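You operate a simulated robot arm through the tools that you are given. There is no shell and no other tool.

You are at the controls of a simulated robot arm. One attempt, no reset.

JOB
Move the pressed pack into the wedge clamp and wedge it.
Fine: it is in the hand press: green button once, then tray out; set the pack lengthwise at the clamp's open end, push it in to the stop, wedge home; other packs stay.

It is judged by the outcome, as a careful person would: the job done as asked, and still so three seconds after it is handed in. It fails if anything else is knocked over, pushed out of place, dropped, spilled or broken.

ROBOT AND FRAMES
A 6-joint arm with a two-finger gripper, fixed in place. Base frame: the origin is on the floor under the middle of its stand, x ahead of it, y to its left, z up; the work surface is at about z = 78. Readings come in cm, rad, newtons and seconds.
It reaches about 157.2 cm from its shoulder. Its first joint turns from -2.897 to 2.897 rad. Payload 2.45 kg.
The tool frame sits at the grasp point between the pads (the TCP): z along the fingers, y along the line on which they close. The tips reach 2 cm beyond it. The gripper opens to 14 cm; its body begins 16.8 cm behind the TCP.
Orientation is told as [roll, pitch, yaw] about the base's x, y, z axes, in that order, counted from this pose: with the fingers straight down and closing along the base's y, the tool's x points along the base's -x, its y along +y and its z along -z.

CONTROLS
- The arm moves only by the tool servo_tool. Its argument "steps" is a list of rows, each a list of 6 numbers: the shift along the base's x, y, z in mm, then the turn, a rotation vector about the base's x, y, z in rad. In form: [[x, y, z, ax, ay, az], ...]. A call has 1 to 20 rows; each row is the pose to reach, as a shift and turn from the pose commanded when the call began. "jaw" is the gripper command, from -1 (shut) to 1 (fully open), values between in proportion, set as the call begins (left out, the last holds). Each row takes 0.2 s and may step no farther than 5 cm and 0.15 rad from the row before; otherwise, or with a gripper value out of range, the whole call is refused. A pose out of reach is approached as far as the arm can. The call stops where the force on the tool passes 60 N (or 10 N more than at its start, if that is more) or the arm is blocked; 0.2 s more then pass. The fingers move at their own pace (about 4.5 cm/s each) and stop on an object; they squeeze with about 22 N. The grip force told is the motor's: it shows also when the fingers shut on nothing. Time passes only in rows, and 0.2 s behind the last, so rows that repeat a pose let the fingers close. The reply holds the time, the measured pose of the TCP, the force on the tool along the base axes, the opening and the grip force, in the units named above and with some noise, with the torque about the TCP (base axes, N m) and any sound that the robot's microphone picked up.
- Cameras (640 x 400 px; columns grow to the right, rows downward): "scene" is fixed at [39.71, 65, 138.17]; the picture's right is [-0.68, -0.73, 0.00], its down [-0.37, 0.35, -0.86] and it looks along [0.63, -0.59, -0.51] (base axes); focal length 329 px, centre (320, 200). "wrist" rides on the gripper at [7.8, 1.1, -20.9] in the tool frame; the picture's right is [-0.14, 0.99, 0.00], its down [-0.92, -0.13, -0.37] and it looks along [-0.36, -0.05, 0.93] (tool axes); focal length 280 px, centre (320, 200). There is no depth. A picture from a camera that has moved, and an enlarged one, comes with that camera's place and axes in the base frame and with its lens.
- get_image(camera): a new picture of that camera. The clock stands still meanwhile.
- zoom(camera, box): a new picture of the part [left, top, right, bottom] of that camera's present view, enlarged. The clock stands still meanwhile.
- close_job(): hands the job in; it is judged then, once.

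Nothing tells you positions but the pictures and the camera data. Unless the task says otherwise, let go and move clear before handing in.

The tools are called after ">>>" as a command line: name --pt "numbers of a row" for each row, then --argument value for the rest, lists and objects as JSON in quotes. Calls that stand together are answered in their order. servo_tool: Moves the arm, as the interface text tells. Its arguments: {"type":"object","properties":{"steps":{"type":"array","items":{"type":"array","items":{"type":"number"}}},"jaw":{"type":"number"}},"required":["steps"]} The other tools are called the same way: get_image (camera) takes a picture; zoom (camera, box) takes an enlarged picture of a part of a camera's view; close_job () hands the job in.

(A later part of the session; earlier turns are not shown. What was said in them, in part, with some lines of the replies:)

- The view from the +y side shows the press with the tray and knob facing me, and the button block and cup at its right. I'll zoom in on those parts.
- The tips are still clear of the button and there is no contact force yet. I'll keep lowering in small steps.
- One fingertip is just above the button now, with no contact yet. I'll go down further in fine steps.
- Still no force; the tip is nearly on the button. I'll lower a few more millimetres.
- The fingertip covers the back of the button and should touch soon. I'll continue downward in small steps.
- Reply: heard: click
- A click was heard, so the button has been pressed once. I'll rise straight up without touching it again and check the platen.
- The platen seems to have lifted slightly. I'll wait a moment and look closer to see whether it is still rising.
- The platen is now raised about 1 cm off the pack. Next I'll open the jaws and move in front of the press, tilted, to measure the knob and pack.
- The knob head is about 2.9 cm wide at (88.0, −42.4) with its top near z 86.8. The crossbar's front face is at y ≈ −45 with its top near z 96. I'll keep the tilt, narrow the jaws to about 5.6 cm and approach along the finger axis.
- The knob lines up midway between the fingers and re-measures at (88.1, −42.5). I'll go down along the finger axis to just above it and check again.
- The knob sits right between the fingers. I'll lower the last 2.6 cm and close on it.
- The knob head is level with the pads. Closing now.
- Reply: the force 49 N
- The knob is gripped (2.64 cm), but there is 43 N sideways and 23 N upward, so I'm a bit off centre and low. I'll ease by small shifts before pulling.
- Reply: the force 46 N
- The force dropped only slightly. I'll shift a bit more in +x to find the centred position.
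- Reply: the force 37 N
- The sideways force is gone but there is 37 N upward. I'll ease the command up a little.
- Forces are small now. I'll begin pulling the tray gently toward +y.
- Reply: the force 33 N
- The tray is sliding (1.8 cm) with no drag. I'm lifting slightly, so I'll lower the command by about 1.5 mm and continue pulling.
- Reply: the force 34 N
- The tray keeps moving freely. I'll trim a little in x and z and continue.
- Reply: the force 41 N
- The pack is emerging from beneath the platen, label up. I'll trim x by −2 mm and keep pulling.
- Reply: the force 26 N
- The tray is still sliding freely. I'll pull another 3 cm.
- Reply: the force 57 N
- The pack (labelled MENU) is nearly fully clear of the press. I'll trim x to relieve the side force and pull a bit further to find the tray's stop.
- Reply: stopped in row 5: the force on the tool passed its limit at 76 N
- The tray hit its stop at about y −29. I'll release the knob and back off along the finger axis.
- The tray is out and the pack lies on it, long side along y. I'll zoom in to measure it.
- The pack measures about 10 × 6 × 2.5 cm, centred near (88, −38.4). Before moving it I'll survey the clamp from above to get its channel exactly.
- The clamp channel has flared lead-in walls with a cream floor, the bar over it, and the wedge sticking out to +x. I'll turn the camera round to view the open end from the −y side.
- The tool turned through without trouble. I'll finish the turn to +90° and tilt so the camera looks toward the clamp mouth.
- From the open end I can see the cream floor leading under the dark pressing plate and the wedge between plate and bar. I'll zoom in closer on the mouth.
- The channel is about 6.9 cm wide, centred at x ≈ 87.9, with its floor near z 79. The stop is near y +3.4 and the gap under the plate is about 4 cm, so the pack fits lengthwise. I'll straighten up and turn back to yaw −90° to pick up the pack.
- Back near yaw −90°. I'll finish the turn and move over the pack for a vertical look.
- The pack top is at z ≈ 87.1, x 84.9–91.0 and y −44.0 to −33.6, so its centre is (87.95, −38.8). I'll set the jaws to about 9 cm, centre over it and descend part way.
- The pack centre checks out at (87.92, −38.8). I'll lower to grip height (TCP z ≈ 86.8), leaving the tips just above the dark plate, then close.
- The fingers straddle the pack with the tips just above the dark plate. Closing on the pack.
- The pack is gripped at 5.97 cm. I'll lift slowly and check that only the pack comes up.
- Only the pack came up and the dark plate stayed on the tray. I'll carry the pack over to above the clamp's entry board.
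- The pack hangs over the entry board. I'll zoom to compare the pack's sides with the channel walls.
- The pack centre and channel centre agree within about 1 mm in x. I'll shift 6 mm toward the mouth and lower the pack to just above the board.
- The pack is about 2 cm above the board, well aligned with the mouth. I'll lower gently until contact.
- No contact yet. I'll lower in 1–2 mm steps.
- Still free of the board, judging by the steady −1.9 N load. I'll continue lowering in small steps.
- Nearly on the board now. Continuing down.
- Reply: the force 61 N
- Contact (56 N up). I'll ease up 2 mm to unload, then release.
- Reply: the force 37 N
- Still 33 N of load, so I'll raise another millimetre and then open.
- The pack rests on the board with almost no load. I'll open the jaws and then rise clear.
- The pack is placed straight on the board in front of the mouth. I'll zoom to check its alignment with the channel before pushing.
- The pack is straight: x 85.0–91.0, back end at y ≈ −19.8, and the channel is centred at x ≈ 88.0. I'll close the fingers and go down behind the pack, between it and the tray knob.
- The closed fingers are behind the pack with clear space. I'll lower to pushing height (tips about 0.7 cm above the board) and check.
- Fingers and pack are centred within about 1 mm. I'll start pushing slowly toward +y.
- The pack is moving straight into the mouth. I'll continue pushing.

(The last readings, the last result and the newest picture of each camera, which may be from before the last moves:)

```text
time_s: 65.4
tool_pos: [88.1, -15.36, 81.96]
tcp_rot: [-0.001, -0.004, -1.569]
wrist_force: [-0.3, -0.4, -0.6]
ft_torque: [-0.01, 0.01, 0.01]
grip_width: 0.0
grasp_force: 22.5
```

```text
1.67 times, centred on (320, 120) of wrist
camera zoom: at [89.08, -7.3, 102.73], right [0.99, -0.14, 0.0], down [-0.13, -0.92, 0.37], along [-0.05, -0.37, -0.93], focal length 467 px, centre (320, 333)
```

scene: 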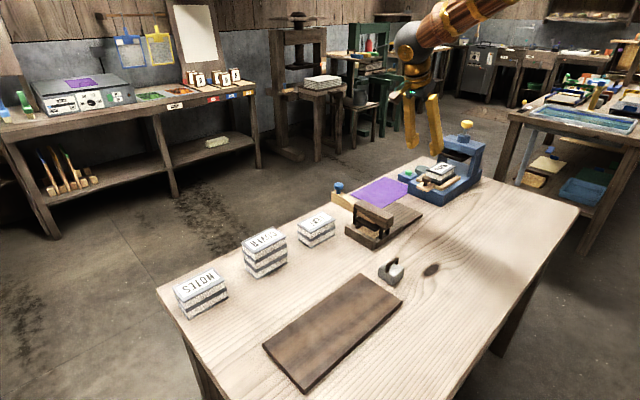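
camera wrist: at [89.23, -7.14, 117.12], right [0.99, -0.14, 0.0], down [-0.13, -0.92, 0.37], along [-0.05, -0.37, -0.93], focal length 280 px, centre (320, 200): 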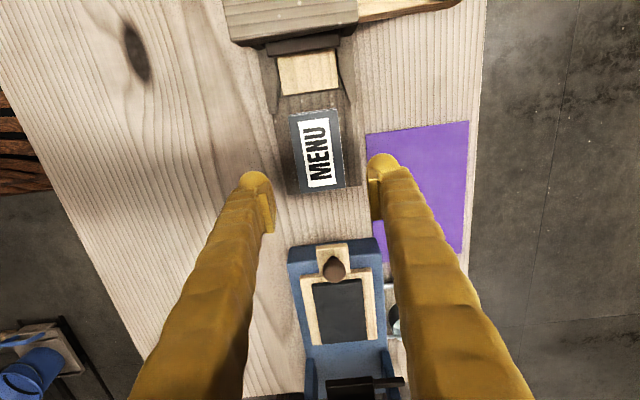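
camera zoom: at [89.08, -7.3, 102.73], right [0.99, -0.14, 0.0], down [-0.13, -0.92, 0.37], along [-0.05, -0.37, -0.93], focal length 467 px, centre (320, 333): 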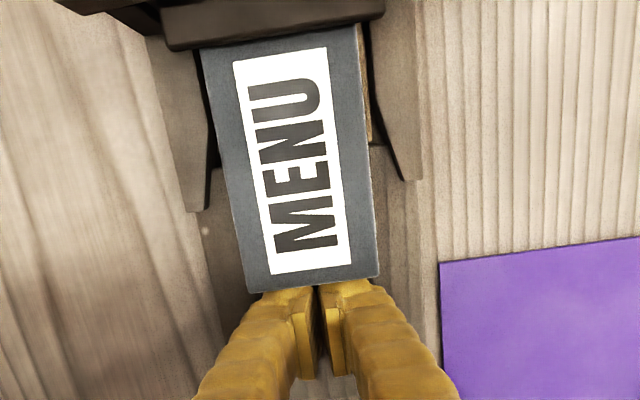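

The front of the pack is now under the plate with no resistance. I'll keep pushing, slower near the stop.

>>> servo_tool --pt "0 8 0 0 0 0" --pt "0 16 0 0 0 0" --pt "0 24 0 0 0 0" --pt "0 32 0 0 0 0" --pt "0 40 0 0 0 0"

>>> zoom --camera "scene" --box '[335, 160, 425, 250]'

>>> zoom --camera "wrist" --box '[240, 0, 400, 240]'

```text
time_s: 66.6
tool_pos: [88.05, -11.38, 81.76]
tcp_rot: [-0.003, -0.003, -1.57]
wrist_force: [-0.3, -2.1, 1.0]
ft_torque: [-0.03, 0.03, -0.01]
grip_width: 0.62
grasp_force: 22.3
```

```text
4.44 times, centred on (380, 205) of scene
camera zoom: at [39.71, 65.0, 138.17], right [-0.68, -0.73, 0.0], down [-0.37, 0.35, -0.86], along [0.63, -0.59, -0.51], focal length 1461 px, centre (53, 178)
```

zoom: 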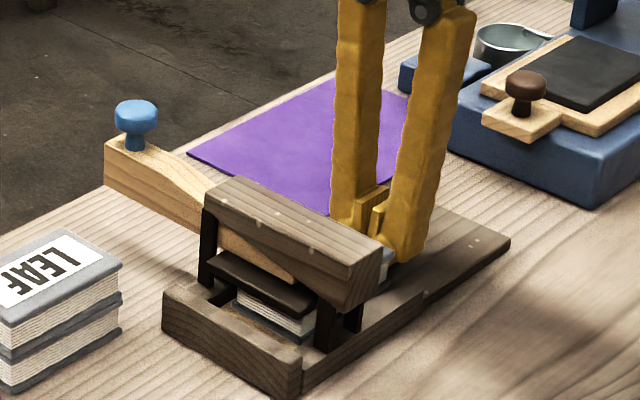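

```text
1.67 times, centred on (320, 120) of wrist
camera zoom: at [89.06, -3.35, 102.62], right [0.99, -0.14, 0.0], down [-0.13, -0.92, 0.37], along [-0.05, -0.37, -0.93], focal length 467 px, centre (320, 333)
```

zoom: 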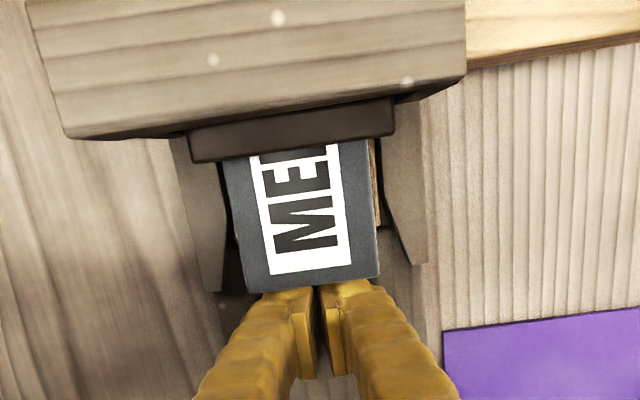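

The pack's front end is now visible past the plate on the stop side, with about 2.5 cm left. I'll go on in smaller steps watching the force.

>>> servo_tool --pt "0 4 0 0 0 0" --pt "0 8 0 0 0 0" --pt "0 12 0 0 0 0" --pt "0 16 0 0 0 0"

>>> zoom --camera "wrist" --box '[240, 60, 400, 240]'

>>> zoom --camera "scene" --box '[335, 190, 405, 250]'

```text
time_s: 67.6
tool_pos: [87.95, -9.7, 81.72]
tcp_rot: [-0.001, -0.006, -1.57]
wrist_force: [-1.0, -0.1, -0.1]
ft_torque: [0.01, -0.01, 0.01]
grip_width: 0.0
grasp_force: 21.7
```

```text
2.22 times, centred on (320, 150) of wrist
camera zoom: at [89.08, -1.75, 102.58], right [0.99, -0.14, 0.0], down [-0.13, -0.92, 0.37], along [-0.05, -0.37, -0.93], focal length 623 px, centre (320, 311)
```

zoom: 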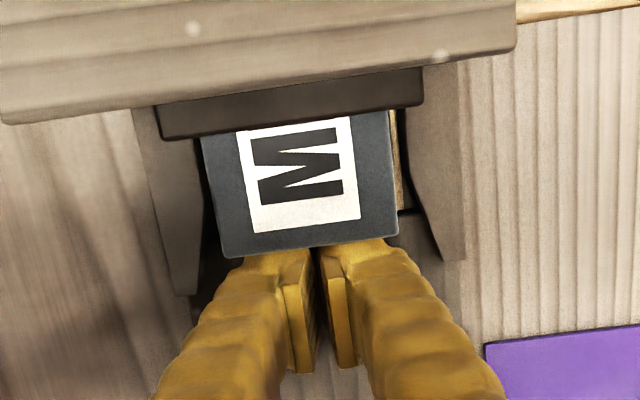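

```text
6.67 times, centred on (370, 220) of scene
camera zoom: at [39.71, 65.0, 138.17], right [-0.68, -0.73, 0.0], down [-0.37, 0.35, -0.86], along [0.63, -0.59, -0.51], focal length 2192 px, centre (-13, 67)
```

zoom: 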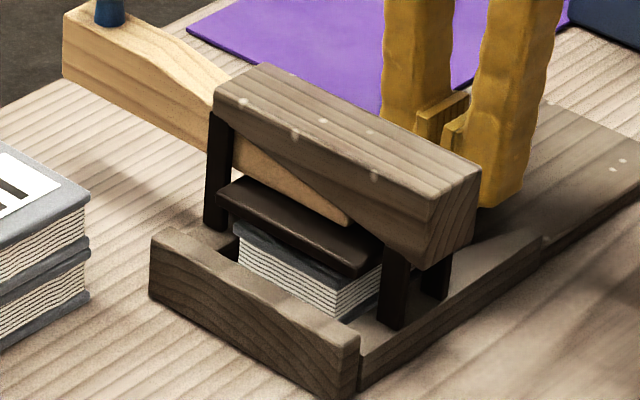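

About 1 cm remains to the stop. I'll push in 2–3 mm steps.

>>> servo_tool --pt "0 2 0 0 0 0" --pt "0 4 0 0 0 0" --pt "0 6 0 0 0 0"

>>> zoom --camera "scene" --box '[335, 190, 405, 250]'

```text
time_s: 68.4
tool_pos: [87.98, -9.15, 81.65]
tcp_rot: [-0.002, -0.004, -1.571]
wrist_force: [-0.2, 0.4, -0.1]
ft_torque: [0.02, -0.02, -0.03]
grip_width: 0.61
grasp_force: 22.2
```

```text
6.67 times, centred on (370, 220) of scene
camera zoom: at [39.71, 65.0, 138.17], right [-0.68, -0.73, 0.0], down [-0.37, 0.35, -0.86], along [0.63, -0.59, -0.51], focal length 2192 px, centre (-13, 67)
```

zoom: 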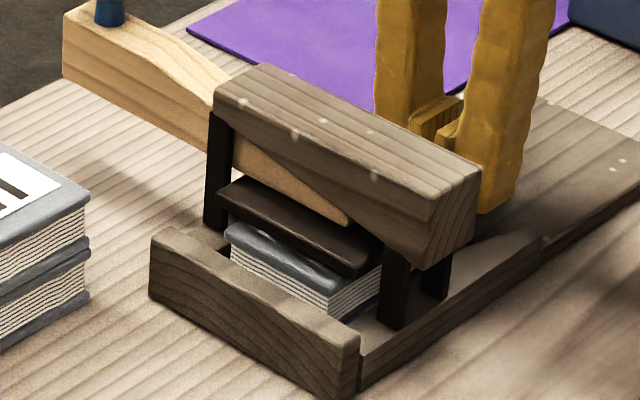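

>>> servo_tool --pt "0 2 0 0 0 0" --pt "0 4 0 0 0 0" --pt "0 6 0 0 0 0"

>>> zoom --camera "scene" --box '[335, 190, 405, 250]'

```text
time_s: 69.2
tool_pos: [87.87, -8.55, 81.81]
tcp_rot: [-0.002, -0.004, -1.571]
wrist_force: [-0.4, -2.2, -0.4]
ft_torque: [-0.01, 0.03, -0.02]
grip_width: 0.6
grasp_force: 22.1
```

```text
6.67 times, centred on (370, 220) of scene
camera zoom: at [39.71, 65.0, 138.17], right [-0.68, -0.73, 0.0], down [-0.37, 0.35, -0.86], along [0.63, -0.59, -0.51], focal length 2192 px, centre (-13, 67)
```

zoom: 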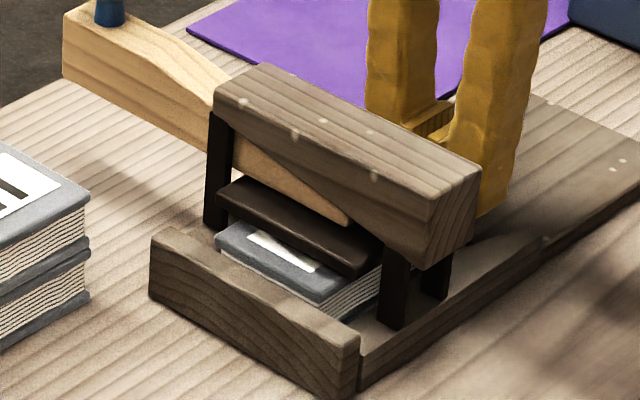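

The pack is very close to the stop wall. A few more millimetres, watching for the force to rise.

>>> servo_tool --pt "0 1.5 0 0 0 0" --pt "0 3 0 0 0 0" --pt "0 4.5 0 0 0 0"

>>> zoom --camera "scene" --box '[335, 190, 405, 250]'

```text
time_s: 70.1
tool_pos: [87.97, -8.43, 81.79]
tcp_rot: [-0.002, -0.005, -1.57]
wrist_force: [-1.5, -7.5, -0.6]
ft_torque: [-0.09, 0.06, 0.01]
grip_width: 0.57
grasp_force: 22.4
stopped in row 3: the force on the tool passed its limit at 63 N (the readings are from after the stop); the commanded pose is now the measured one
```

```text
6.67 times, centred on (370, 220) of scene
camera zoom: at [39.71, 65.0, 138.17], right [-0.68, -0.73, 0.0], down [-0.37, 0.35, -0.86], along [0.63, -0.59, -0.51], focal length 2192 px, centre (-13, 67)
```

zoom: 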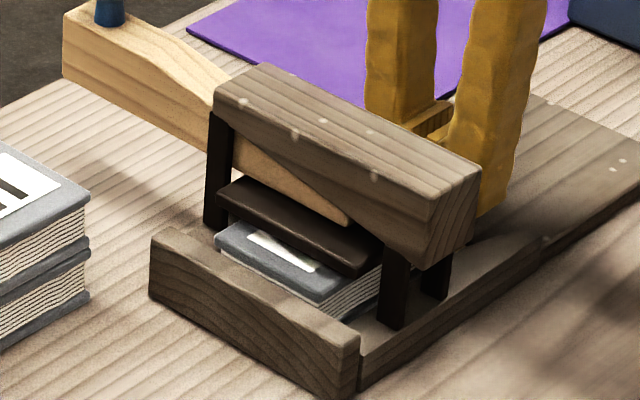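

The push met firm resistance (63 N) at TCP y −8.4 and the clamp hasn't moved. I'll check whether that is truly the stop wall.

>>> zoom --camera "scene" --box '[345, 210, 390, 245]'

>>> zoom --camera "wrist" --box '[240, 60, 400, 240]'

```text
11.43 times, centred on (368, 228) of scene
camera zoom: at [39.71, 65.0, 138.17], right [-0.68, -0.73, 0.0], down [-0.37, 0.35, -0.86], along [0.63, -0.59, -0.51], focal length 3758 px, centre (-223, -114)
```

zoom: 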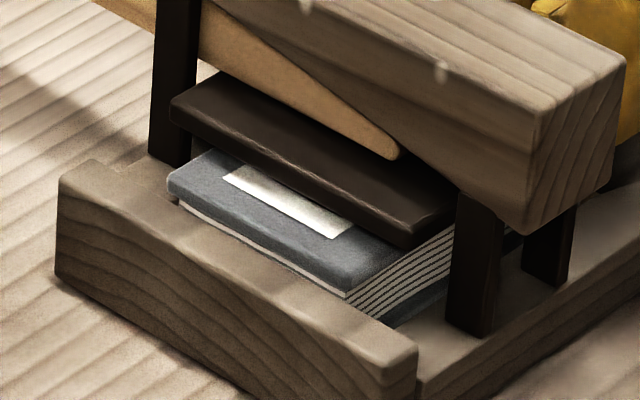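

```text
2.22 times, centred on (320, 150) of wrist
camera zoom: at [89.07, -0.39, 102.61], right [0.99, -0.14, 0.0], down [-0.13, -0.92, 0.37], along [-0.05, -0.37, -0.93], focal length 623 px, centre (320, 311)
```

zoom: 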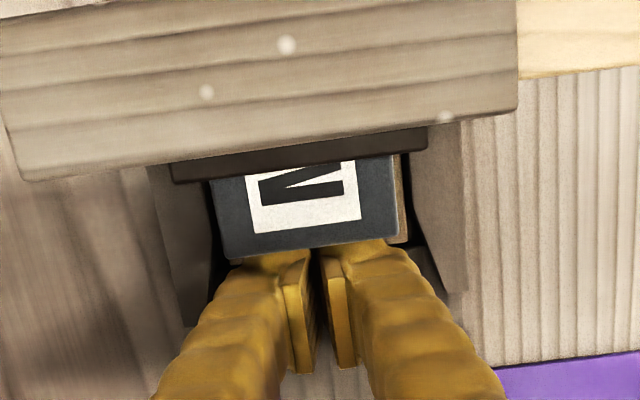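

The pack is against the stop: its back end is at y ≈ −6.4 and its front at about +3.6. I'll back off, rise, and look at the wedge from the +y side.

>>> servo_tool --pt "0 -8 0 0 0 0" --pt "0 -25 5 0 0 0" --pt "0 -30 40 0 0 0" --pt "0 -30 80 0 0 0" --pt "0 -30 120 0 0 0" --pt "0 -30 165 0 0 0" --pt "0 -30 210 0 0 0" --pt "0 -30 240 0 0 0"

>>> servo_tool --pt "15 40 0 -0.1 0 0" --pt "30 80 0 -0.2 0 0" --pt "45 120 0 -0.3 0 0" --pt "60 160 0 -0.42 0 0" --pt "80 200 0 -0.42 0 0" --pt "100 240 0 -0.42 0 0" --pt "110 260 -20 -0.42 0 0" --pt "110 260 -20 -0.42 0 0" --jaw -1

>>> get_image --camera "wrist"

>>> get_image --camera "scene"

```text
time_s: 71.9
tool_pos: [87.71, -11.4, 105.74]
tcp_rot: [-0.004, -0.005, -1.571]
wrist_force: [0.8, -0.2, 0.3]
ft_torque: [0.01, 0.0, 0.01]
grip_width: 0.0
grasp_force: 22.0
```

```text
time_s: 73.7
tool_pos: [98.86, 14.67, 103.9]
tcp_rot: [-0.001, -0.426, -1.571]
wrist_force: [-0.5, -0.8, -0.8]
ft_torque: [0.0, 0.01, -0.01]
grip_width: 0.01
grasp_force: 21.2
```

```text
taken
camera wrist: at [100.1, 30.57, 119.7], right [0.99, -0.13, 0.06], down [-0.13, -0.69, 0.72], along [-0.05, -0.72, -0.7], focal length 280 px, centre (320, 200)
```

wrist: 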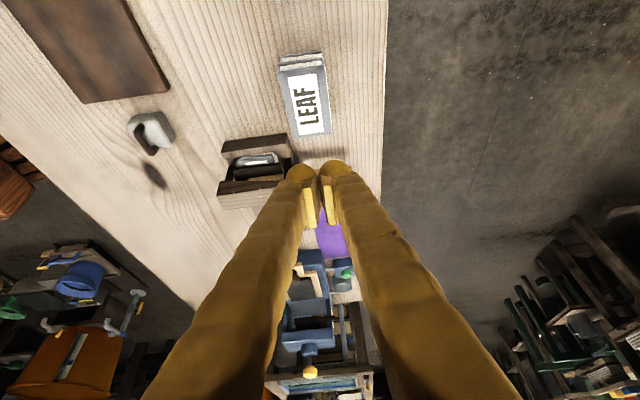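

```text
taken
```

scene: 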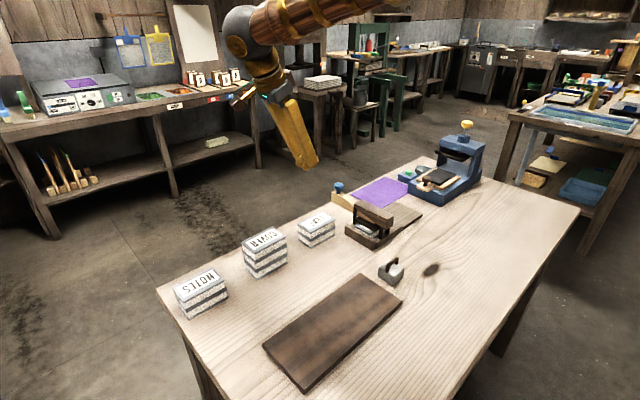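

The closed fingers hide the wedge in this view. I'll open them to look between, then zoom.

>>> servo_tool --pt "0 0 0 0 0 0" --pt "0 0 0 0 0 0" --pt "0 0 0 0 0 0" --pt "0 0 0 0 0 0" --pt "0 0 0 0 0 0" --pt "0 0 0 0 0 0" --pt "0 0 0 0 0 0" --jaw 1

>>> zoom --camera "wrist" --box '[210, 100, 420, 250]'

>>> zoom --camera "scene" --box '[320, 170, 410, 250]'

```text
time_s: 75.3
tool_pos: [99.06, 14.72, 103.93]
tcp_rot: [-0.001, -0.425, -1.57]
wrist_force: [-1.2, 0.0, -0.2]
ft_torque: [-0.01, -0.03, 0.0]
grip_width: 13.99
grasp_force: 0.0
```

```text
2.67 times, centred on (315, 175) of wrist
camera zoom: at [100.09, 30.56, 119.71], right [0.99, -0.13, 0.06], down [-0.13, -0.69, 0.72], along [-0.05, -0.72, -0.7], focal length 748 px, centre (333, 267)
```

zoom: 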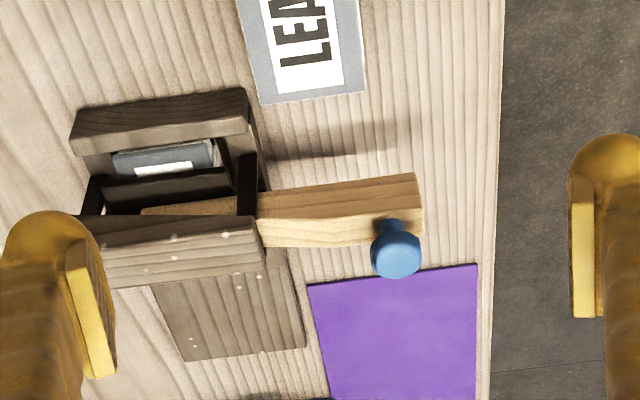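

```text
5.00 times, centred on (365, 210) of scene
camera zoom: at [39.71, 65.0, 138.17], right [-0.68, -0.73, 0.0], down [-0.37, 0.35, -0.86], along [0.63, -0.59, -0.51], focal length 1644 px, centre (95, 150)
```

zoom: 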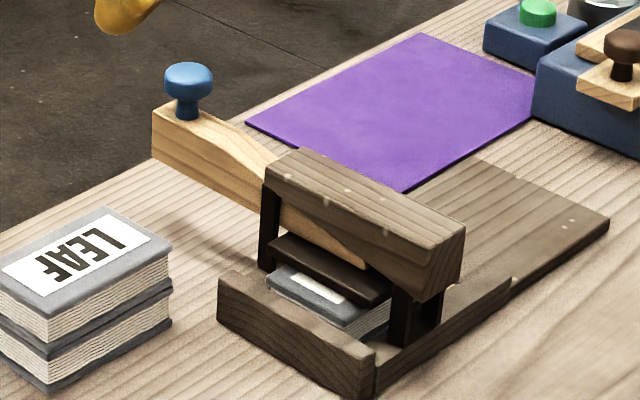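

The wedge's outer end is at about x 103.5, y −2.0 to 0.6 (centre −0.7), z 83.5–86.5, with the blue knob on top near x 101.7. I'll straighten the tool, turn it to yaw 0 with the fingers closed, and move out beyond the wedge end to push it in −x.

>>> servo_tool --pt "5 -20 10 0.14 0 0" --pt "10 -40 20 0.28 0 0" --pt "20 -60 30 0.42 0 0" --pt "30 -80 40 0.425 0 0" --jaw -1

>>> servo_tool --pt "0 -5 0 0 0 0.15" --pt "0 -10 0 0 0 0.3" --pt "10 -20 0 0 0 0.45" --pt "20 -30 0 0 0 0.6" --pt "30 -40 0 0 0 0.75" --pt "40 -50 0 0 0 0.9" --pt "50 -60 0 0 0 1.05" --pt "60 -70 0 0 0 1.2" --pt "65 -74 0 0 0 1.35" --pt "65 -74 0 0 0 1.5" --pt "65 -74 0 0 0 1.57" --pt "65 -74 0 0 0 1.57"

>>> get_image --camera "wrist"

>>> get_image --camera "scene"

```text
time_s: 76.3
tool_pos: [101.92, 6.75, 107.93]
tcp_rot: [0.0, 0.003, -1.571]
wrist_force: [0.6, 0.4, 0.0]
ft_torque: [-0.03, 0.03, 0.01]
grip_width: 5.14
grasp_force: 0.0
```

```text
time_s: 78.9
tool_pos: [108.45, -0.78, 107.86]
tcp_rot: [-0.002, 0.0, 0.0]
wrist_force: [0.1, 0.9, -0.1]
ft_torque: [0.01, 0.0, 0.0]
grip_width: 0.0
grasp_force: 22.1
```

```text
taken
camera wrist: at [100.66, 0.45, 128.7], right [0.14, 0.99, 0.0], down [0.92, -0.13, 0.37], along [0.36, -0.05, -0.93], focal length 280 px, centre (320, 200)
```

wrist: 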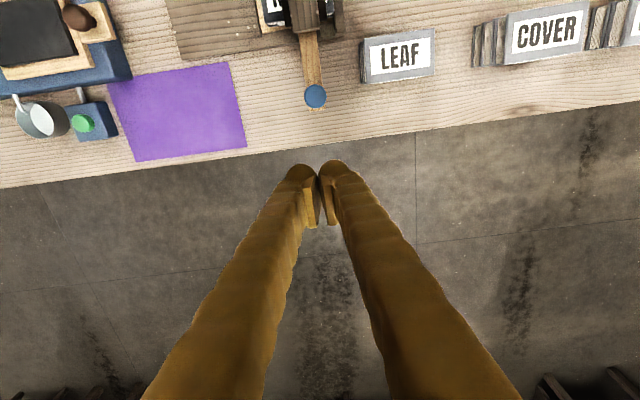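

```text
taken
```

scene: 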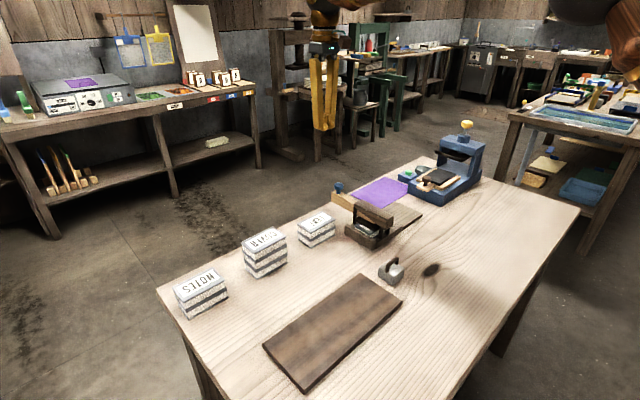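

The tool is at yaw 0 out beyond the wedge. I'll zoom in on the wedge end from above to fix its y and x.

>>> zoom --camera "wrist" --box '[260, 0, 380, 130]'

```text
3.08 times, centred on (320, 65) of wrist
camera zoom: at [100.66, 0.45, 128.7], right [0.14, 0.99, 0.0], down [0.92, -0.13, 0.37], along [0.36, -0.05, -0.93], focal length 863 px, centre (320, 615)
```

zoom: 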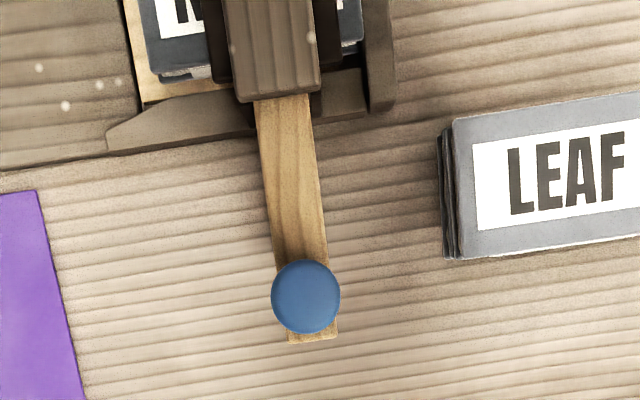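

The wedge end is centred at about y −0.3, x 103.3, with the knob at x 101.4. I'll lower the closed fingers just beyond the wedge end, tilted slightly so the tips lead.

>>> servo_tool --pt "0 4 -40 0 0.1 0" --pt "0 4 -80 0 0.15 0" --pt "0 4 -120 0 0.15 0" --pt "0 4 -160 0 0.15 0" --pt "0 4 -200 0 0.15 0" --pt "0 4 -222 0 0.15 0" --pt "0 4 -222 0 0.15 0"

>>> zoom --camera "scene" --box '[290, 150, 410, 250]'

>>> zoom --camera "wrist" --box '[240, 60, 400, 240]'

```text
time_s: 80.5
tool_pos: [108.48, -0.33, 85.76]
tcp_rot: [0.0, 0.149, -0.002]
wrist_force: [-0.8, 0.2, 0.3]
ft_torque: [0.0, 0.03, -0.04]
grip_width: 0.0
grasp_force: 22.3
```

```text
4.00 times, centred on (350, 200) of scene
camera zoom: at [39.71, 65.0, 138.17], right [-0.68, -0.73, 0.0], down [-0.37, 0.35, -0.86], along [0.63, -0.59, -0.51], focal length 1315 px, centre (200, 200)
```

zoom: 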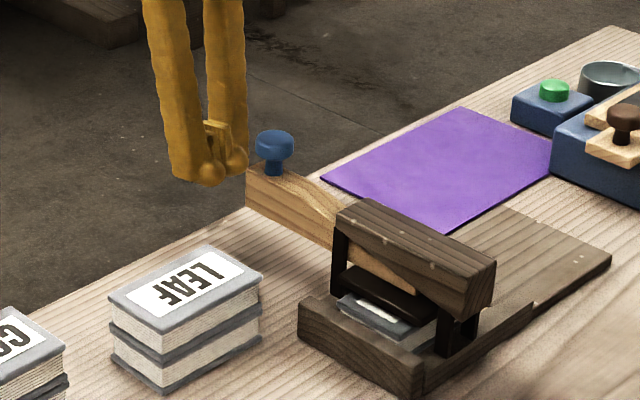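

```text
2.22 times, centred on (320, 150) of wrist
camera zoom: at [103.97, 0.9, 107.48], right [0.14, 0.99, -0.02], down [0.97, -0.13, 0.23], along [0.22, -0.05, -0.97], focal length 623 px, centre (320, 311)
```

zoom: 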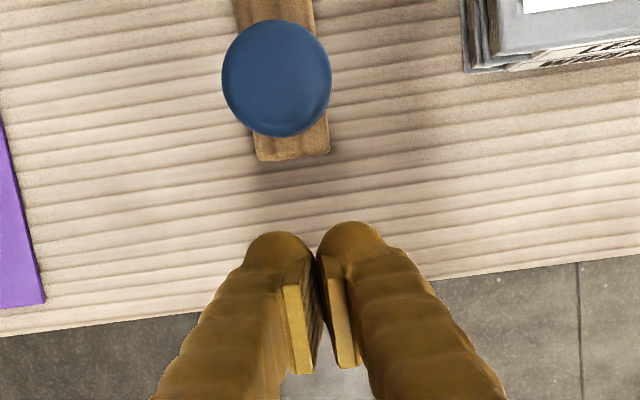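

The fingertips are level with the wedge end and aligned in y (−0.35). I'll advance in −x until contact, then push.

>>> servo_tool --pt "-8 0 -2 0 0 0" --pt "-16 0 -2 0 0 0" --pt "-24 0 -2 0 0 0" --pt "-29 0 -2 0 0 0"

>>> zoom --camera "scene" --box '[310, 160, 410, 250]'

>>> zoom --camera "wrist" --box '[240, 60, 400, 240]'

```text
time_s: 81.5
tool_pos: [105.57, -0.36, 85.51]
tcp_rot: [-0.002, 0.15, -0.001]
wrist_force: [0.8, -0.4, 1.1]
ft_torque: [0.01, 0.04, 0.02]
grip_width: 0.0
grasp_force: 29.6
```

```text
4.44 times, centred on (360, 205) of scene
camera zoom: at [39.71, 65.0, 138.17], right [-0.68, -0.73, 0.0], down [-0.37, 0.35, -0.86], along [0.63, -0.59, -0.51], focal length 1461 px, centre (142, 178)
```

zoom: 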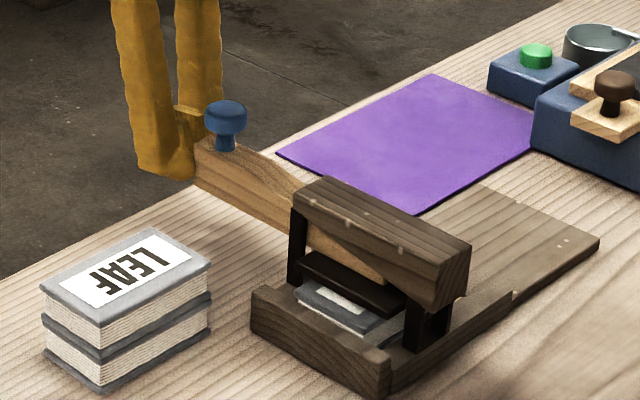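

```text
2.22 times, centred on (320, 150) of wrist
camera zoom: at [101.03, 0.96, 107.28], right [0.14, 0.99, -0.02], down [0.97, -0.13, 0.23], along [0.22, -0.05, -0.97], focal length 623 px, centre (320, 311)
```

zoom: 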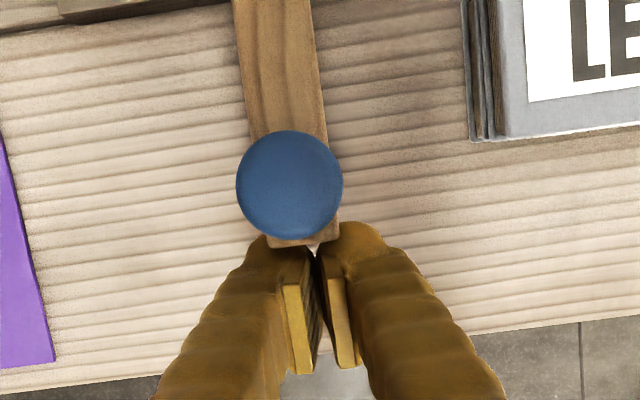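

The fingers have reached the wedge end. I'll push it in −x in small steps.

>>> servo_tool --pt "-3 0 0 0 0 0" --pt "-6 0 0 0 0 0" --pt "-9 0 0 0 0 0" --pt "-12 0 0 0 0 0"

>>> zoom --camera "scene" --box '[310, 160, 410, 250]'

>>> zoom --camera "wrist" --box '[240, 60, 400, 240]'

```text
time_s: 82.5
tool_pos: [104.38, -0.28, 85.42]
tcp_rot: [-0.004, 0.152, -0.003]
wrist_force: [1.0, -0.1, -0.4]
ft_torque: [-0.02, 0.01, 0.01]
grip_width: 0.0
grasp_force: 29.4
```

```text
4.44 times, centred on (360, 205) of scene
camera zoom: at [39.71, 65.0, 138.17], right [-0.68, -0.73, 0.0], down [-0.37, 0.35, -0.86], along [0.63, -0.59, -0.51], focal length 1461 px, centre (142, 178)
```

zoom: 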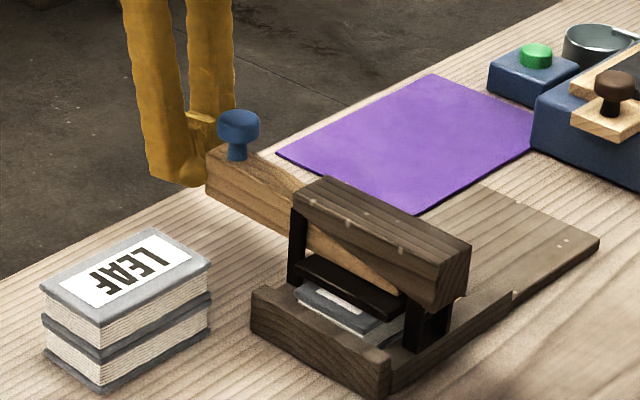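

```text
2.22 times, centred on (320, 150) of wrist
camera zoom: at [99.83, 0.96, 107.22], right [0.14, 0.99, -0.02], down [0.97, -0.13, 0.23], along [0.22, -0.05, -0.97], focal length 623 px, centre (320, 311)
```

zoom: 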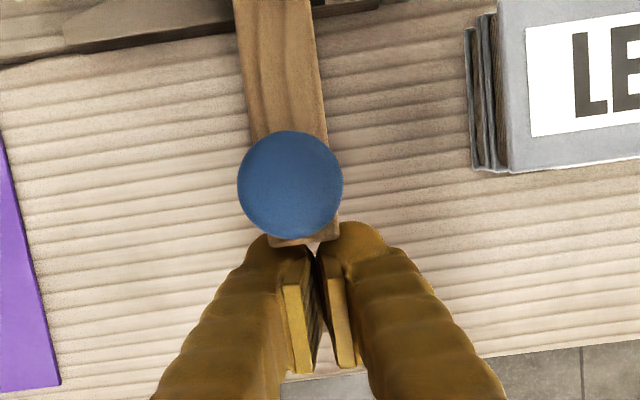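

The wedge is sliding in freely and the plate is coming down. I'll keep pushing.

>>> servo_tool --pt "-3 0 0 0 0 0" --pt "-6 0 0 0 0 0" --pt "-9 0 0 0 0 0" --pt "-12 0 0 0 0 0" --pt "-15 0 0 0 0 0"

>>> zoom --camera "scene" --box '[310, 160, 410, 250]'

```text
time_s: 83.7
tool_pos: [103.05, -0.15, 85.49]
tcp_rot: [-0.001, 0.15, -0.002]
wrist_force: [1.5, 0.2, -1.1]
ft_torque: [0.0, -0.02, 0.0]
grip_width: 0.6
grasp_force: 29.1
```

```text
4.44 times, centred on (360, 205) of scene
camera zoom: at [39.71, 65.0, 138.17], right [-0.68, -0.73, 0.0], down [-0.37, 0.35, -0.86], along [0.63, -0.59, -0.51], focal length 1461 px, centre (142, 178)
```

zoom: 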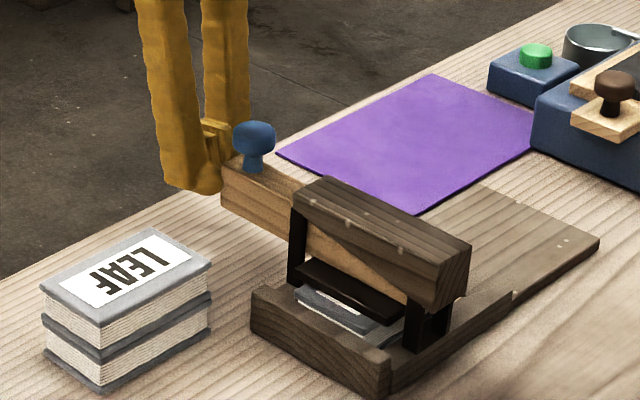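

The wedge is going in nicely. Continuing.

>>> servo_tool --pt "-3 0 0 0 0 0" --pt "-6 0 0 0 0 0" --pt "-9 0 0 0 0 0" --pt "-12 0 0 0 0 0"

>>> zoom --camera "scene" --box '[310, 160, 410, 250]'

>>> zoom --camera "wrist" --box '[240, 60, 400, 240]'

```text
time_s: 84.7
tool_pos: [101.68, -0.45, 85.44]
tcp_rot: [-0.001, 0.15, -0.001]
wrist_force: [3.6, 0.9, 0.4]
ft_torque: [0.03, 0.03, -0.01]
grip_width: 0.62
grasp_force: 28.6
```

```text
4.44 times, centred on (360, 205) of scene
camera zoom: at [39.71, 65.0, 138.17], right [-0.68, -0.73, 0.0], down [-0.37, 0.35, -0.86], along [0.63, -0.59, -0.51], focal length 1461 px, centre (142, 178)
```

zoom: 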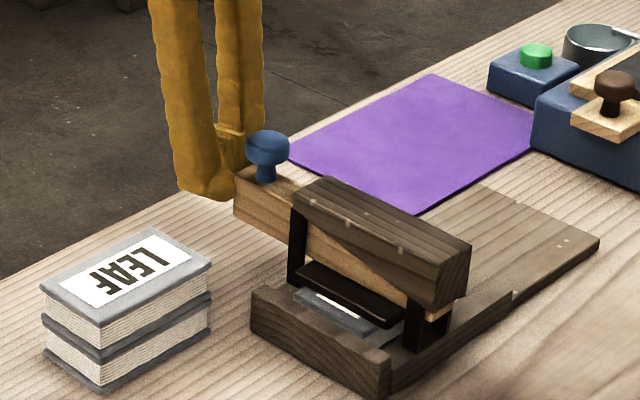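

```text
2.22 times, centred on (320, 150) of wrist
camera zoom: at [97.04, 0.85, 107.27], right [0.14, 0.99, -0.02], down [0.97, -0.13, 0.23], along [0.22, -0.05, -0.97], focal length 623 px, centre (320, 311)
```

zoom: 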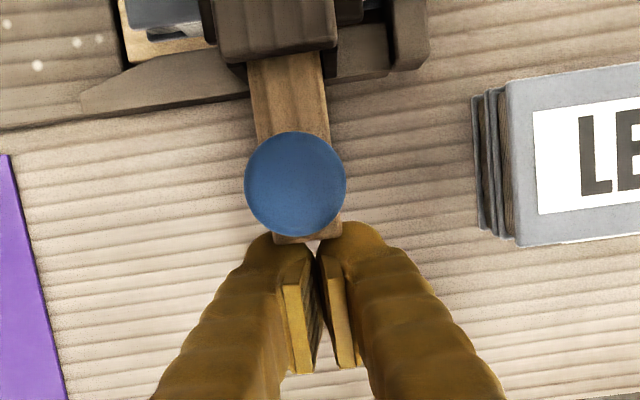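

The plate is nearly down on the pack and the wedge tip is emerging on the far side. I'll continue in small steps, watching the force.

>>> servo_tool --pt "-2 0 0 0 0 0" --pt "-4 0 0 0 0 0" --pt "-6 0 0 0 0 0" --pt "-8 0 0 0 0 0"

>>> zoom --camera "scene" --box '[330, 180, 410, 250]'

```text
time_s: 85.7
tool_pos: [100.85, -0.39, 85.27]
tcp_rot: [-0.002, 0.15, -0.002]
wrist_force: [3.8, -0.2, -1.9]
ft_torque: [-0.02, -0.08, -0.01]
grip_width: 0.64
grasp_force: 29.8
```

```text
5.71 times, centred on (370, 215) of scene
camera zoom: at [39.71, 65.0, 138.17], right [-0.68, -0.73, 0.0], down [-0.37, 0.35, -0.86], along [0.63, -0.59, -0.51], focal length 1879 px, centre (34, 114)
```

zoom: 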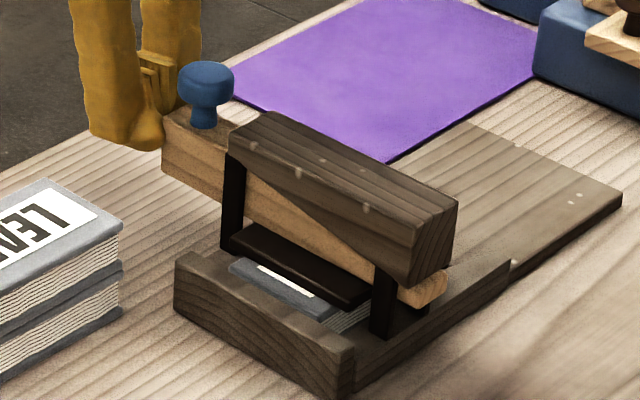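

The wedge tip is coming out past the far post and the plate is close to the pack. Continuing with 2 mm steps.

>>> servo_tool --pt "-2 0 0 0 0 0" --pt "-4 0 0 0 0 0" --pt "-6 0 0 0 0 0"

>>> zoom --camera "scene" --box '[330, 180, 410, 250]'

```text
time_s: 86.6
tool_pos: [100.71, -0.37, 85.43]
tcp_rot: [-0.001, 0.143, -0.002]
wrist_force: [11.4, 1.7, -2.6]
ft_torque: [0.0, -0.15, -0.02]
grip_width: 0.6
grasp_force: 29.5
stopped in row 3: the force on the tool passed its limit at 64 N (the readings are from after the stop); the commanded pose is now the measured one
```

```text
5.71 times, centred on (370, 215) of scene
camera zoom: at [39.71, 65.0, 138.17], right [-0.68, -0.73, 0.0], down [-0.37, 0.35, -0.86], along [0.63, -0.59, -0.51], focal length 1879 px, centre (34, 114)
```

zoom: 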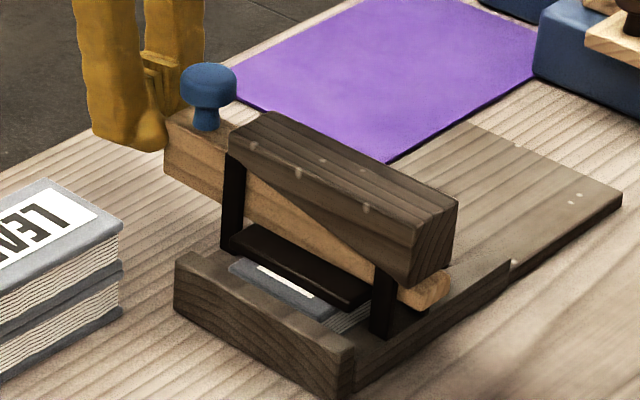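

The push met firm resistance (64 N) after about 5 cm of travel. I'll look closely to see whether the plate is tight on the pack.

>>> zoom --camera "scene" --box '[350, 200, 395, 245]'

>>> get_image --camera "wrist"

```text
8.89 times, centred on (372, 222) of scene
camera zoom: at [39.71, 65.0, 138.17], right [-0.68, -0.73, 0.0], down [-0.37, 0.35, -0.86], along [0.63, -0.59, -0.51], focal length 2923 px, centre (-147, 0)
```

zoom: 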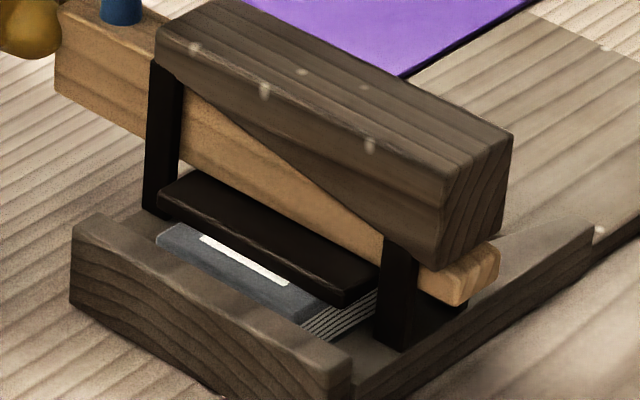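

```text
taken
camera wrist: at [95.91, 0.86, 107.22], right [0.14, 0.99, -0.02], down [0.96, -0.13, 0.23], along [0.23, -0.05, -0.97], focal length 280 px, centre (320, 200)
```

wrist: 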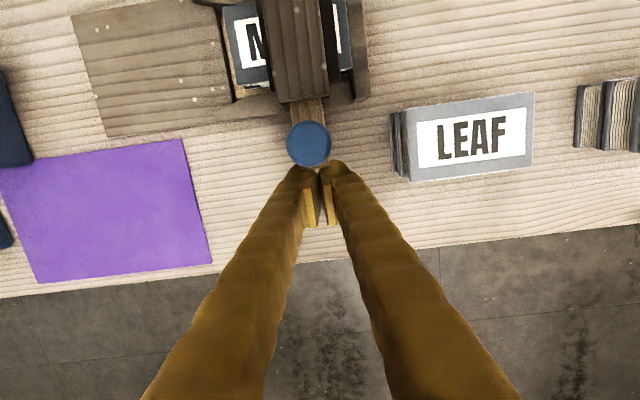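

The plate looks seated on the pack. I'll press once more in 1 mm steps to see whether the wedge still advances.

>>> servo_tool --pt "-1 0 0 0 0 0" --pt "-2 0 0 0 0 0" --pt "-3 0 0 0 0 0" --pt "-4 0 0 0 0 0" --pt "-5 0 0 0 0 0"

>>> zoom --camera "scene" --box '[350, 200, 395, 245]'

```text
time_s: 87.4
tool_pos: [100.61, -0.41, 85.6]
tcp_rot: [-0.004, 0.136, -0.002]
wrist_force: [11.6, 2.1, -2.2]
ft_torque: [-0.02, -0.17, -0.02]
grip_width: 0.6
grasp_force: 29.9
stopped in row 4: the force on the tool passed its limit at 66 N (the readings are from after the stop); the commanded pose is now the measured one
```

```text
8.89 times, centred on (372, 222) of scene
camera zoom: at [39.71, 65.0, 138.17], right [-0.68, -0.73, 0.0], down [-0.37, 0.35, -0.86], along [0.63, -0.59, -0.51], focal length 2923 px, centre (-147, 0)
```

zoom: 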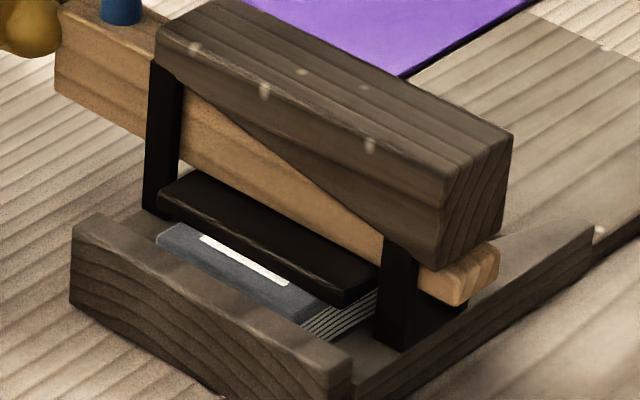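

The wedge no longer advances under 66 N, so it is driven tight. I'll back off in +x, rise clear and inspect the clamp from both sides.

>>> servo_tool --pt "10 0 0 0 0 0" --pt "30 0 0 0 0 0" --pt "45 0 20 0 0 0" --pt "45 0 60 0 0 0" --pt "45 0 100 0 0 0" --pt "45 0 140 0 0 0" --pt "45 0 180 0 -0.13 0" --pt "45 0 200 0 -0.136 0"

>>> zoom --camera "scene" --box '[330, 180, 410, 250]'

>>> get_image --camera "scene"

>>> get_image --camera "wrist"

```text
time_s: 89.2
tool_pos: [105.15, -0.46, 105.46]
tcp_rot: [-0.001, 0.002, -0.002]
wrist_force: [0.0, 0.0, 0.6]
ft_torque: [0.0, 0.03, -0.01]
grip_width: 0.02
grasp_force: 29.0
```

```text
5.71 times, centred on (370, 215) of scene
camera zoom: at [39.71, 65.0, 138.17], right [-0.68, -0.73, 0.0], down [-0.37, 0.35, -0.86], along [0.63, -0.59, -0.51], focal length 1879 px, centre (34, 114)
```

zoom: 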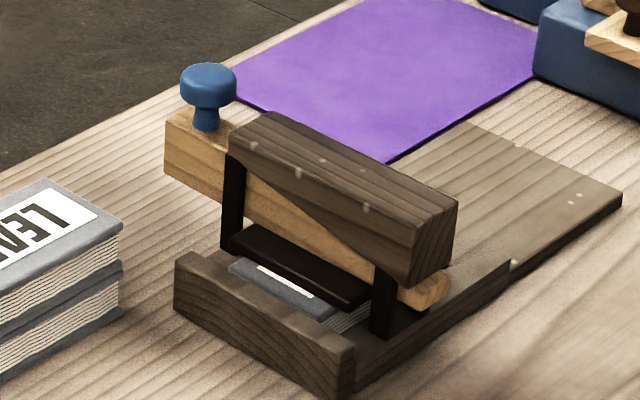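

```text
taken
```

scene: 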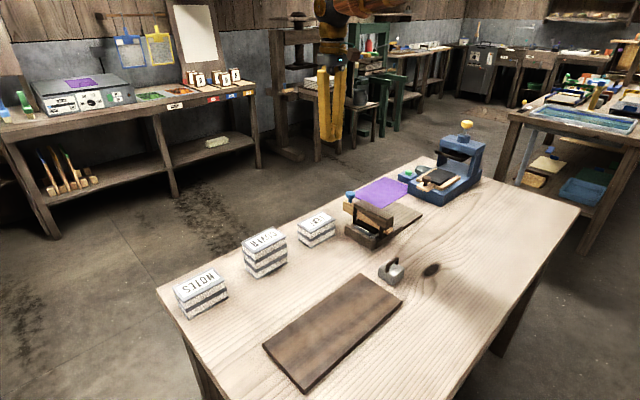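

```text
taken
camera wrist: at [97.36, 0.81, 126.26], right [0.14, 0.99, 0.0], down [0.92, -0.13, 0.37], along [0.36, -0.05, -0.93], focal length 280 px, centre (320, 200)
```

wrist: 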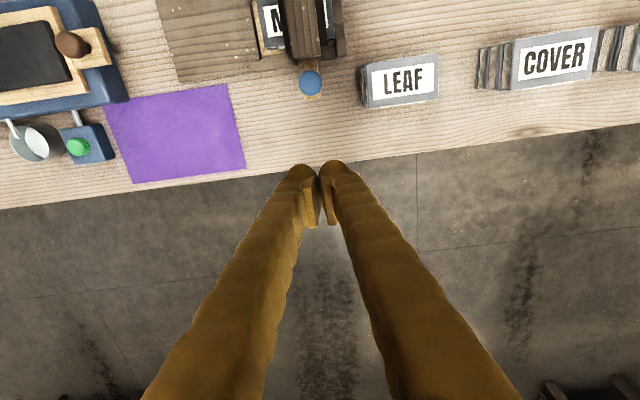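

The wedge stays put and everything else looks undisturbed. I'll get a low-angle view from the −x side to confirm the plate is really pressed on the pack.

>>> servo_tool --pt "-40 0 40 0 0 0" --pt "-85 0 60 0 0 0" --pt "-130 0 60 0 0 0" --pt "-175 0 60 0 0 0" --pt "-220 0 60 0 0 0" --pt "-265 -5 60 0 0 0" --pt "-310 -10 60 0 0 0" --pt "-355 -15 60 0 0 0"

>>> servo_tool --pt "0 0 -20 0 -0.14 0" --pt "0 0 -40 0 -0.28 0" --pt "0 0 -70 0 -0.42 0" --pt "0 0 -100 0 -0.56 0" --pt "0 0 -130 0 -0.7 0" --pt "0 0 -160 0 -0.84 0" --pt "0 0 -160 0 -0.84 0" --jaw 1

>>> get_image --camera "wrist"

```text
refused: row 1 steps farther than a row can; nothing moved
```

```text
time_s: 90.8
tool_pos: [105.21, -0.61, 89.43]
tcp_rot: [-0.001, -0.841, -0.002]
wrist_force: [0.6, 0.0, -0.2]
ft_torque: [-0.02, -0.01, 0.0]
grip_width: 14.01
grasp_force: 0.1
```

```text
taken
camera wrist: at [84.44, 0.77, 97.55], right [0.09, 0.99, 0.1], down [0.34, -0.13, 0.93], along [0.94, -0.05, -0.35], focal length 280 px, centre (320, 200)
```

wrist: 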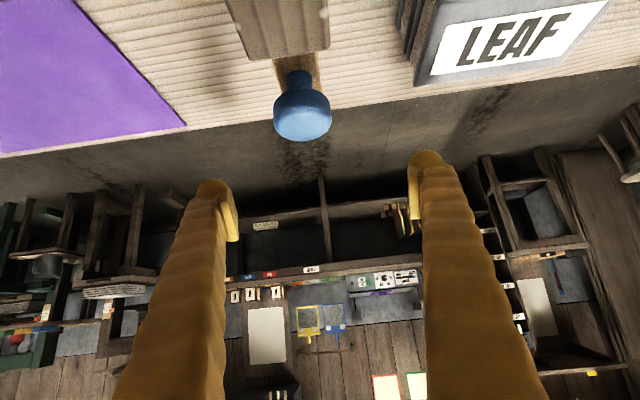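

The first move was refused, so the tilt happened in place. No contact occurred and forces are near zero. I'll rise straight up first, then move back toward −x.

>>> servo_tool --pt "0 0 40 0 0 0" --pt "0 0 80 0 0 0" --pt "0 0 120 0 0 0" --pt "0 0 150 0 0 0" --jaw 1

>>> get_image --camera "scene"

```text
time_s: 91.8
tool_pos: [105.19, -0.4, 104.4]
tcp_rot: [-0.001, -0.839, -0.002]
wrist_force: [-0.6, -0.2, -0.9]
ft_torque: [-0.01, 0.0, -0.01]
grip_width: 13.99
grasp_force: 0.1
```

```text
taken
```

scene: 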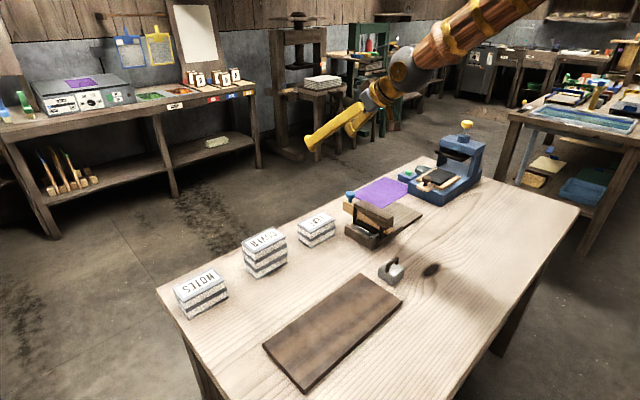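

Everything is undisturbed. Now I'll move back toward −x at this height.

>>> servo_tool --pt "-40 0 20 0 0 0" --pt "-80 0 20 0 0 0" --pt "-120 0 20 0 0 0" --pt "-160 0 20 0 0 0" --pt "-200 0 20 0 0 0" --pt "-240 -5 20 0 0 0" --pt "-280 -10 20 0 0 0" --pt "-320 -15 10 0 0 0" --pt "-350 -20 -20 0 0 0" --pt "-360 -20 -60 0 0 0" --pt "-360 -20 -100 0 0 0" --pt "-360 -20 -100 0 0 0"

>>> get_image --camera "wrist"

```text
time_s: 94.4
tool_pos: [69.11, -2.55, 94.53]
tcp_rot: [0.001, -0.838, -0.002]
wrist_force: [0.9, 0.1, 0.2]
ft_torque: [0.0, 0.02, -0.03]
grip_width: 13.98
grasp_force: 0.1
```

```text
taken
camera wrist: at [48.33, -1.33, 102.63], right [0.09, 0.99, 0.1], down [0.34, -0.13, 0.93], along [0.94, -0.05, -0.35], focal length 280 px, centre (320, 200)
```

wrist: 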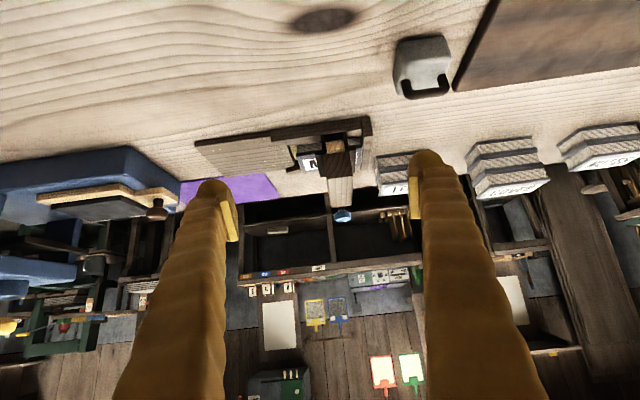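

>>> zoom --camera "wrist" --box '[270, 100, 390, 230]'

>>> zoom --camera "wrist" --box '[290, 120, 375, 190]'

```text
3.08 times, centred on (330, 165) of wrist
camera zoom: at [48.33, -1.33, 102.63], right [0.09, 0.99, 0.1], down [0.34, -0.13, 0.93], along [0.94, -0.05, -0.35], focal length 863 px, centre (289, 308)
```

zoom: 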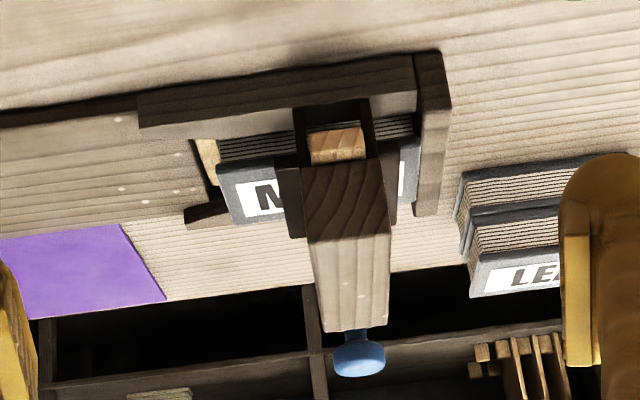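

```text
5.71 times, centred on (332, 155) of wrist
camera zoom: at [48.33, -1.33, 102.63], right [0.09, 0.99, 0.1], down [0.34, -0.13, 0.93], along [0.94, -0.05, -0.35], focal length 1602 px, centre (249, 457)
```

zoom: 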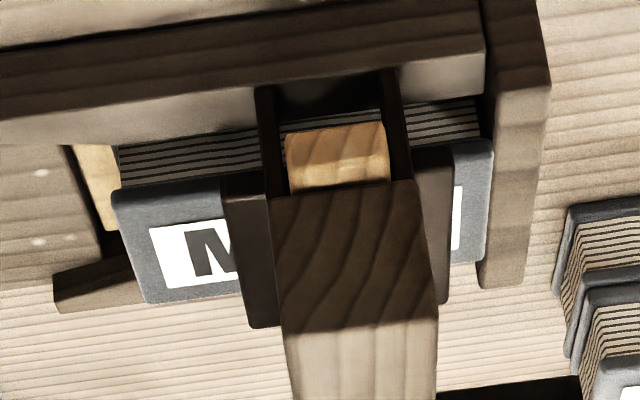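

The low view shows the pack against the stop with the plate flush on its top and the wedge filling the space under the bar. I'll lift the arm, straighten it near its starting pose, and do a final check.

>>> servo_tool --pt "0 0 40 0 0 0" --pt "0 0 80 0 0.14 0" --pt "0 -20 120 0 0.28 0" --pt "-20 -50 140 0 0.42 0" --pt "-40 -80 160 0 0.56 0" --pt "-60 -120 170 0 0.7 0" --pt "-70 -160 170 0 0.84 0" --pt "-70 -190 170 0 0.84 0"

>>> get_image --camera "scene"

>>> zoom --camera "scene" --box '[330, 180, 410, 250]'

>>> get_image --camera "wrist"

```text
time_s: 96.2
tool_pos: [62.19, -21.51, 111.45]
tcp_rot: [-0.003, 0.002, -0.001]
wrist_force: [-0.5, 0.8, 0.1]
ft_torque: [0.0, 0.01, 0.01]
grip_width: 13.98
grasp_force: 0.0
out of reach, approached as far as the arm can: row 2
```

```text
taken
```

scene: 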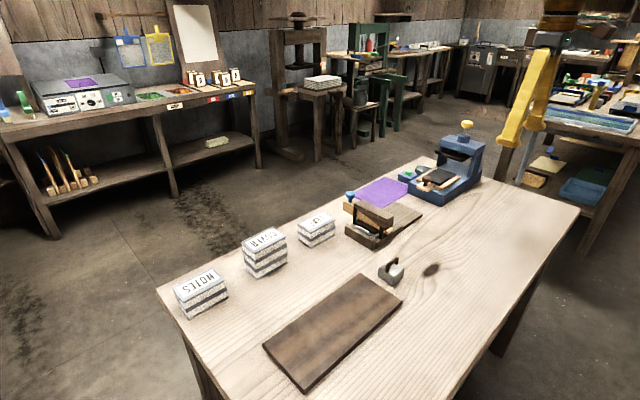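

```text
5.71 times, centred on (370, 215) of scene
camera zoom: at [39.71, 65.0, 138.17], right [-0.68, -0.73, 0.0], down [-0.37, 0.35, -0.86], along [0.63, -0.59, -0.51], focal length 1879 px, centre (34, 114)
```

zoom: 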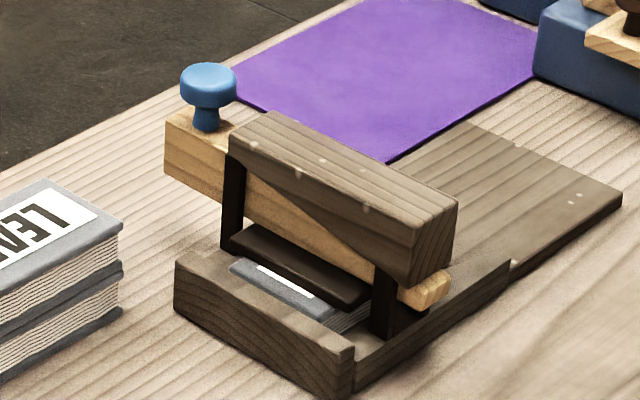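

```text
taken
camera wrist: at [54.32, -20.19, 132.35], right [0.14, 0.99, 0.0], down [0.92, -0.13, 0.37], along [0.36, -0.05, -0.93], focal length 280 px, centre (320, 200)
```

wrist: 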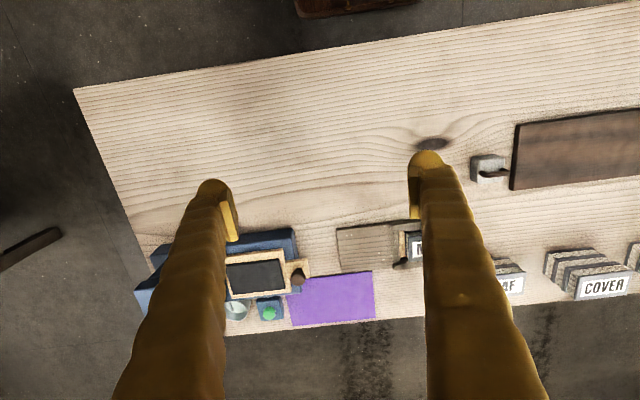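

The pack is in the clamp at the stop and the wedge is driven tight. The tray is out, the other packs and tools stand where they were, and the arm is clear at its starting pose. I'm handing the job in.

>>> close_job

```text
The job is handed in.
```

The pressed pack (labelled MENU) is in the wedge clamp, pushed in lengthwise against the stop, with the wedge driven tight. I've handed the job in.

- **Press:** I pressed the green button once and heard it click. The platen lifted, and I pulled the tray out to its end stop. The tray is still out.
- **Pack:** I pushed it in until it met firm resistance (63 N), and the pictures show it against the stop wall.
- **Wedge:** I pushed it about 5 cm, until it stopped advancing at about 65 N. A low-angle picture afterwards showed the plate down on top of the pack, and the wedge stayed put when I backed off.
- **Everything else:** The other packs, the button block, the cup and the tools on the table look unmoved in the final pictures. The gripper is empty and back near where it started.

One of my moves was refused for stepping too far, so the tilt that followed happened above the clamp instead of beside it. The forces stayed near zero, and I saw nothing disturbed afterwards.
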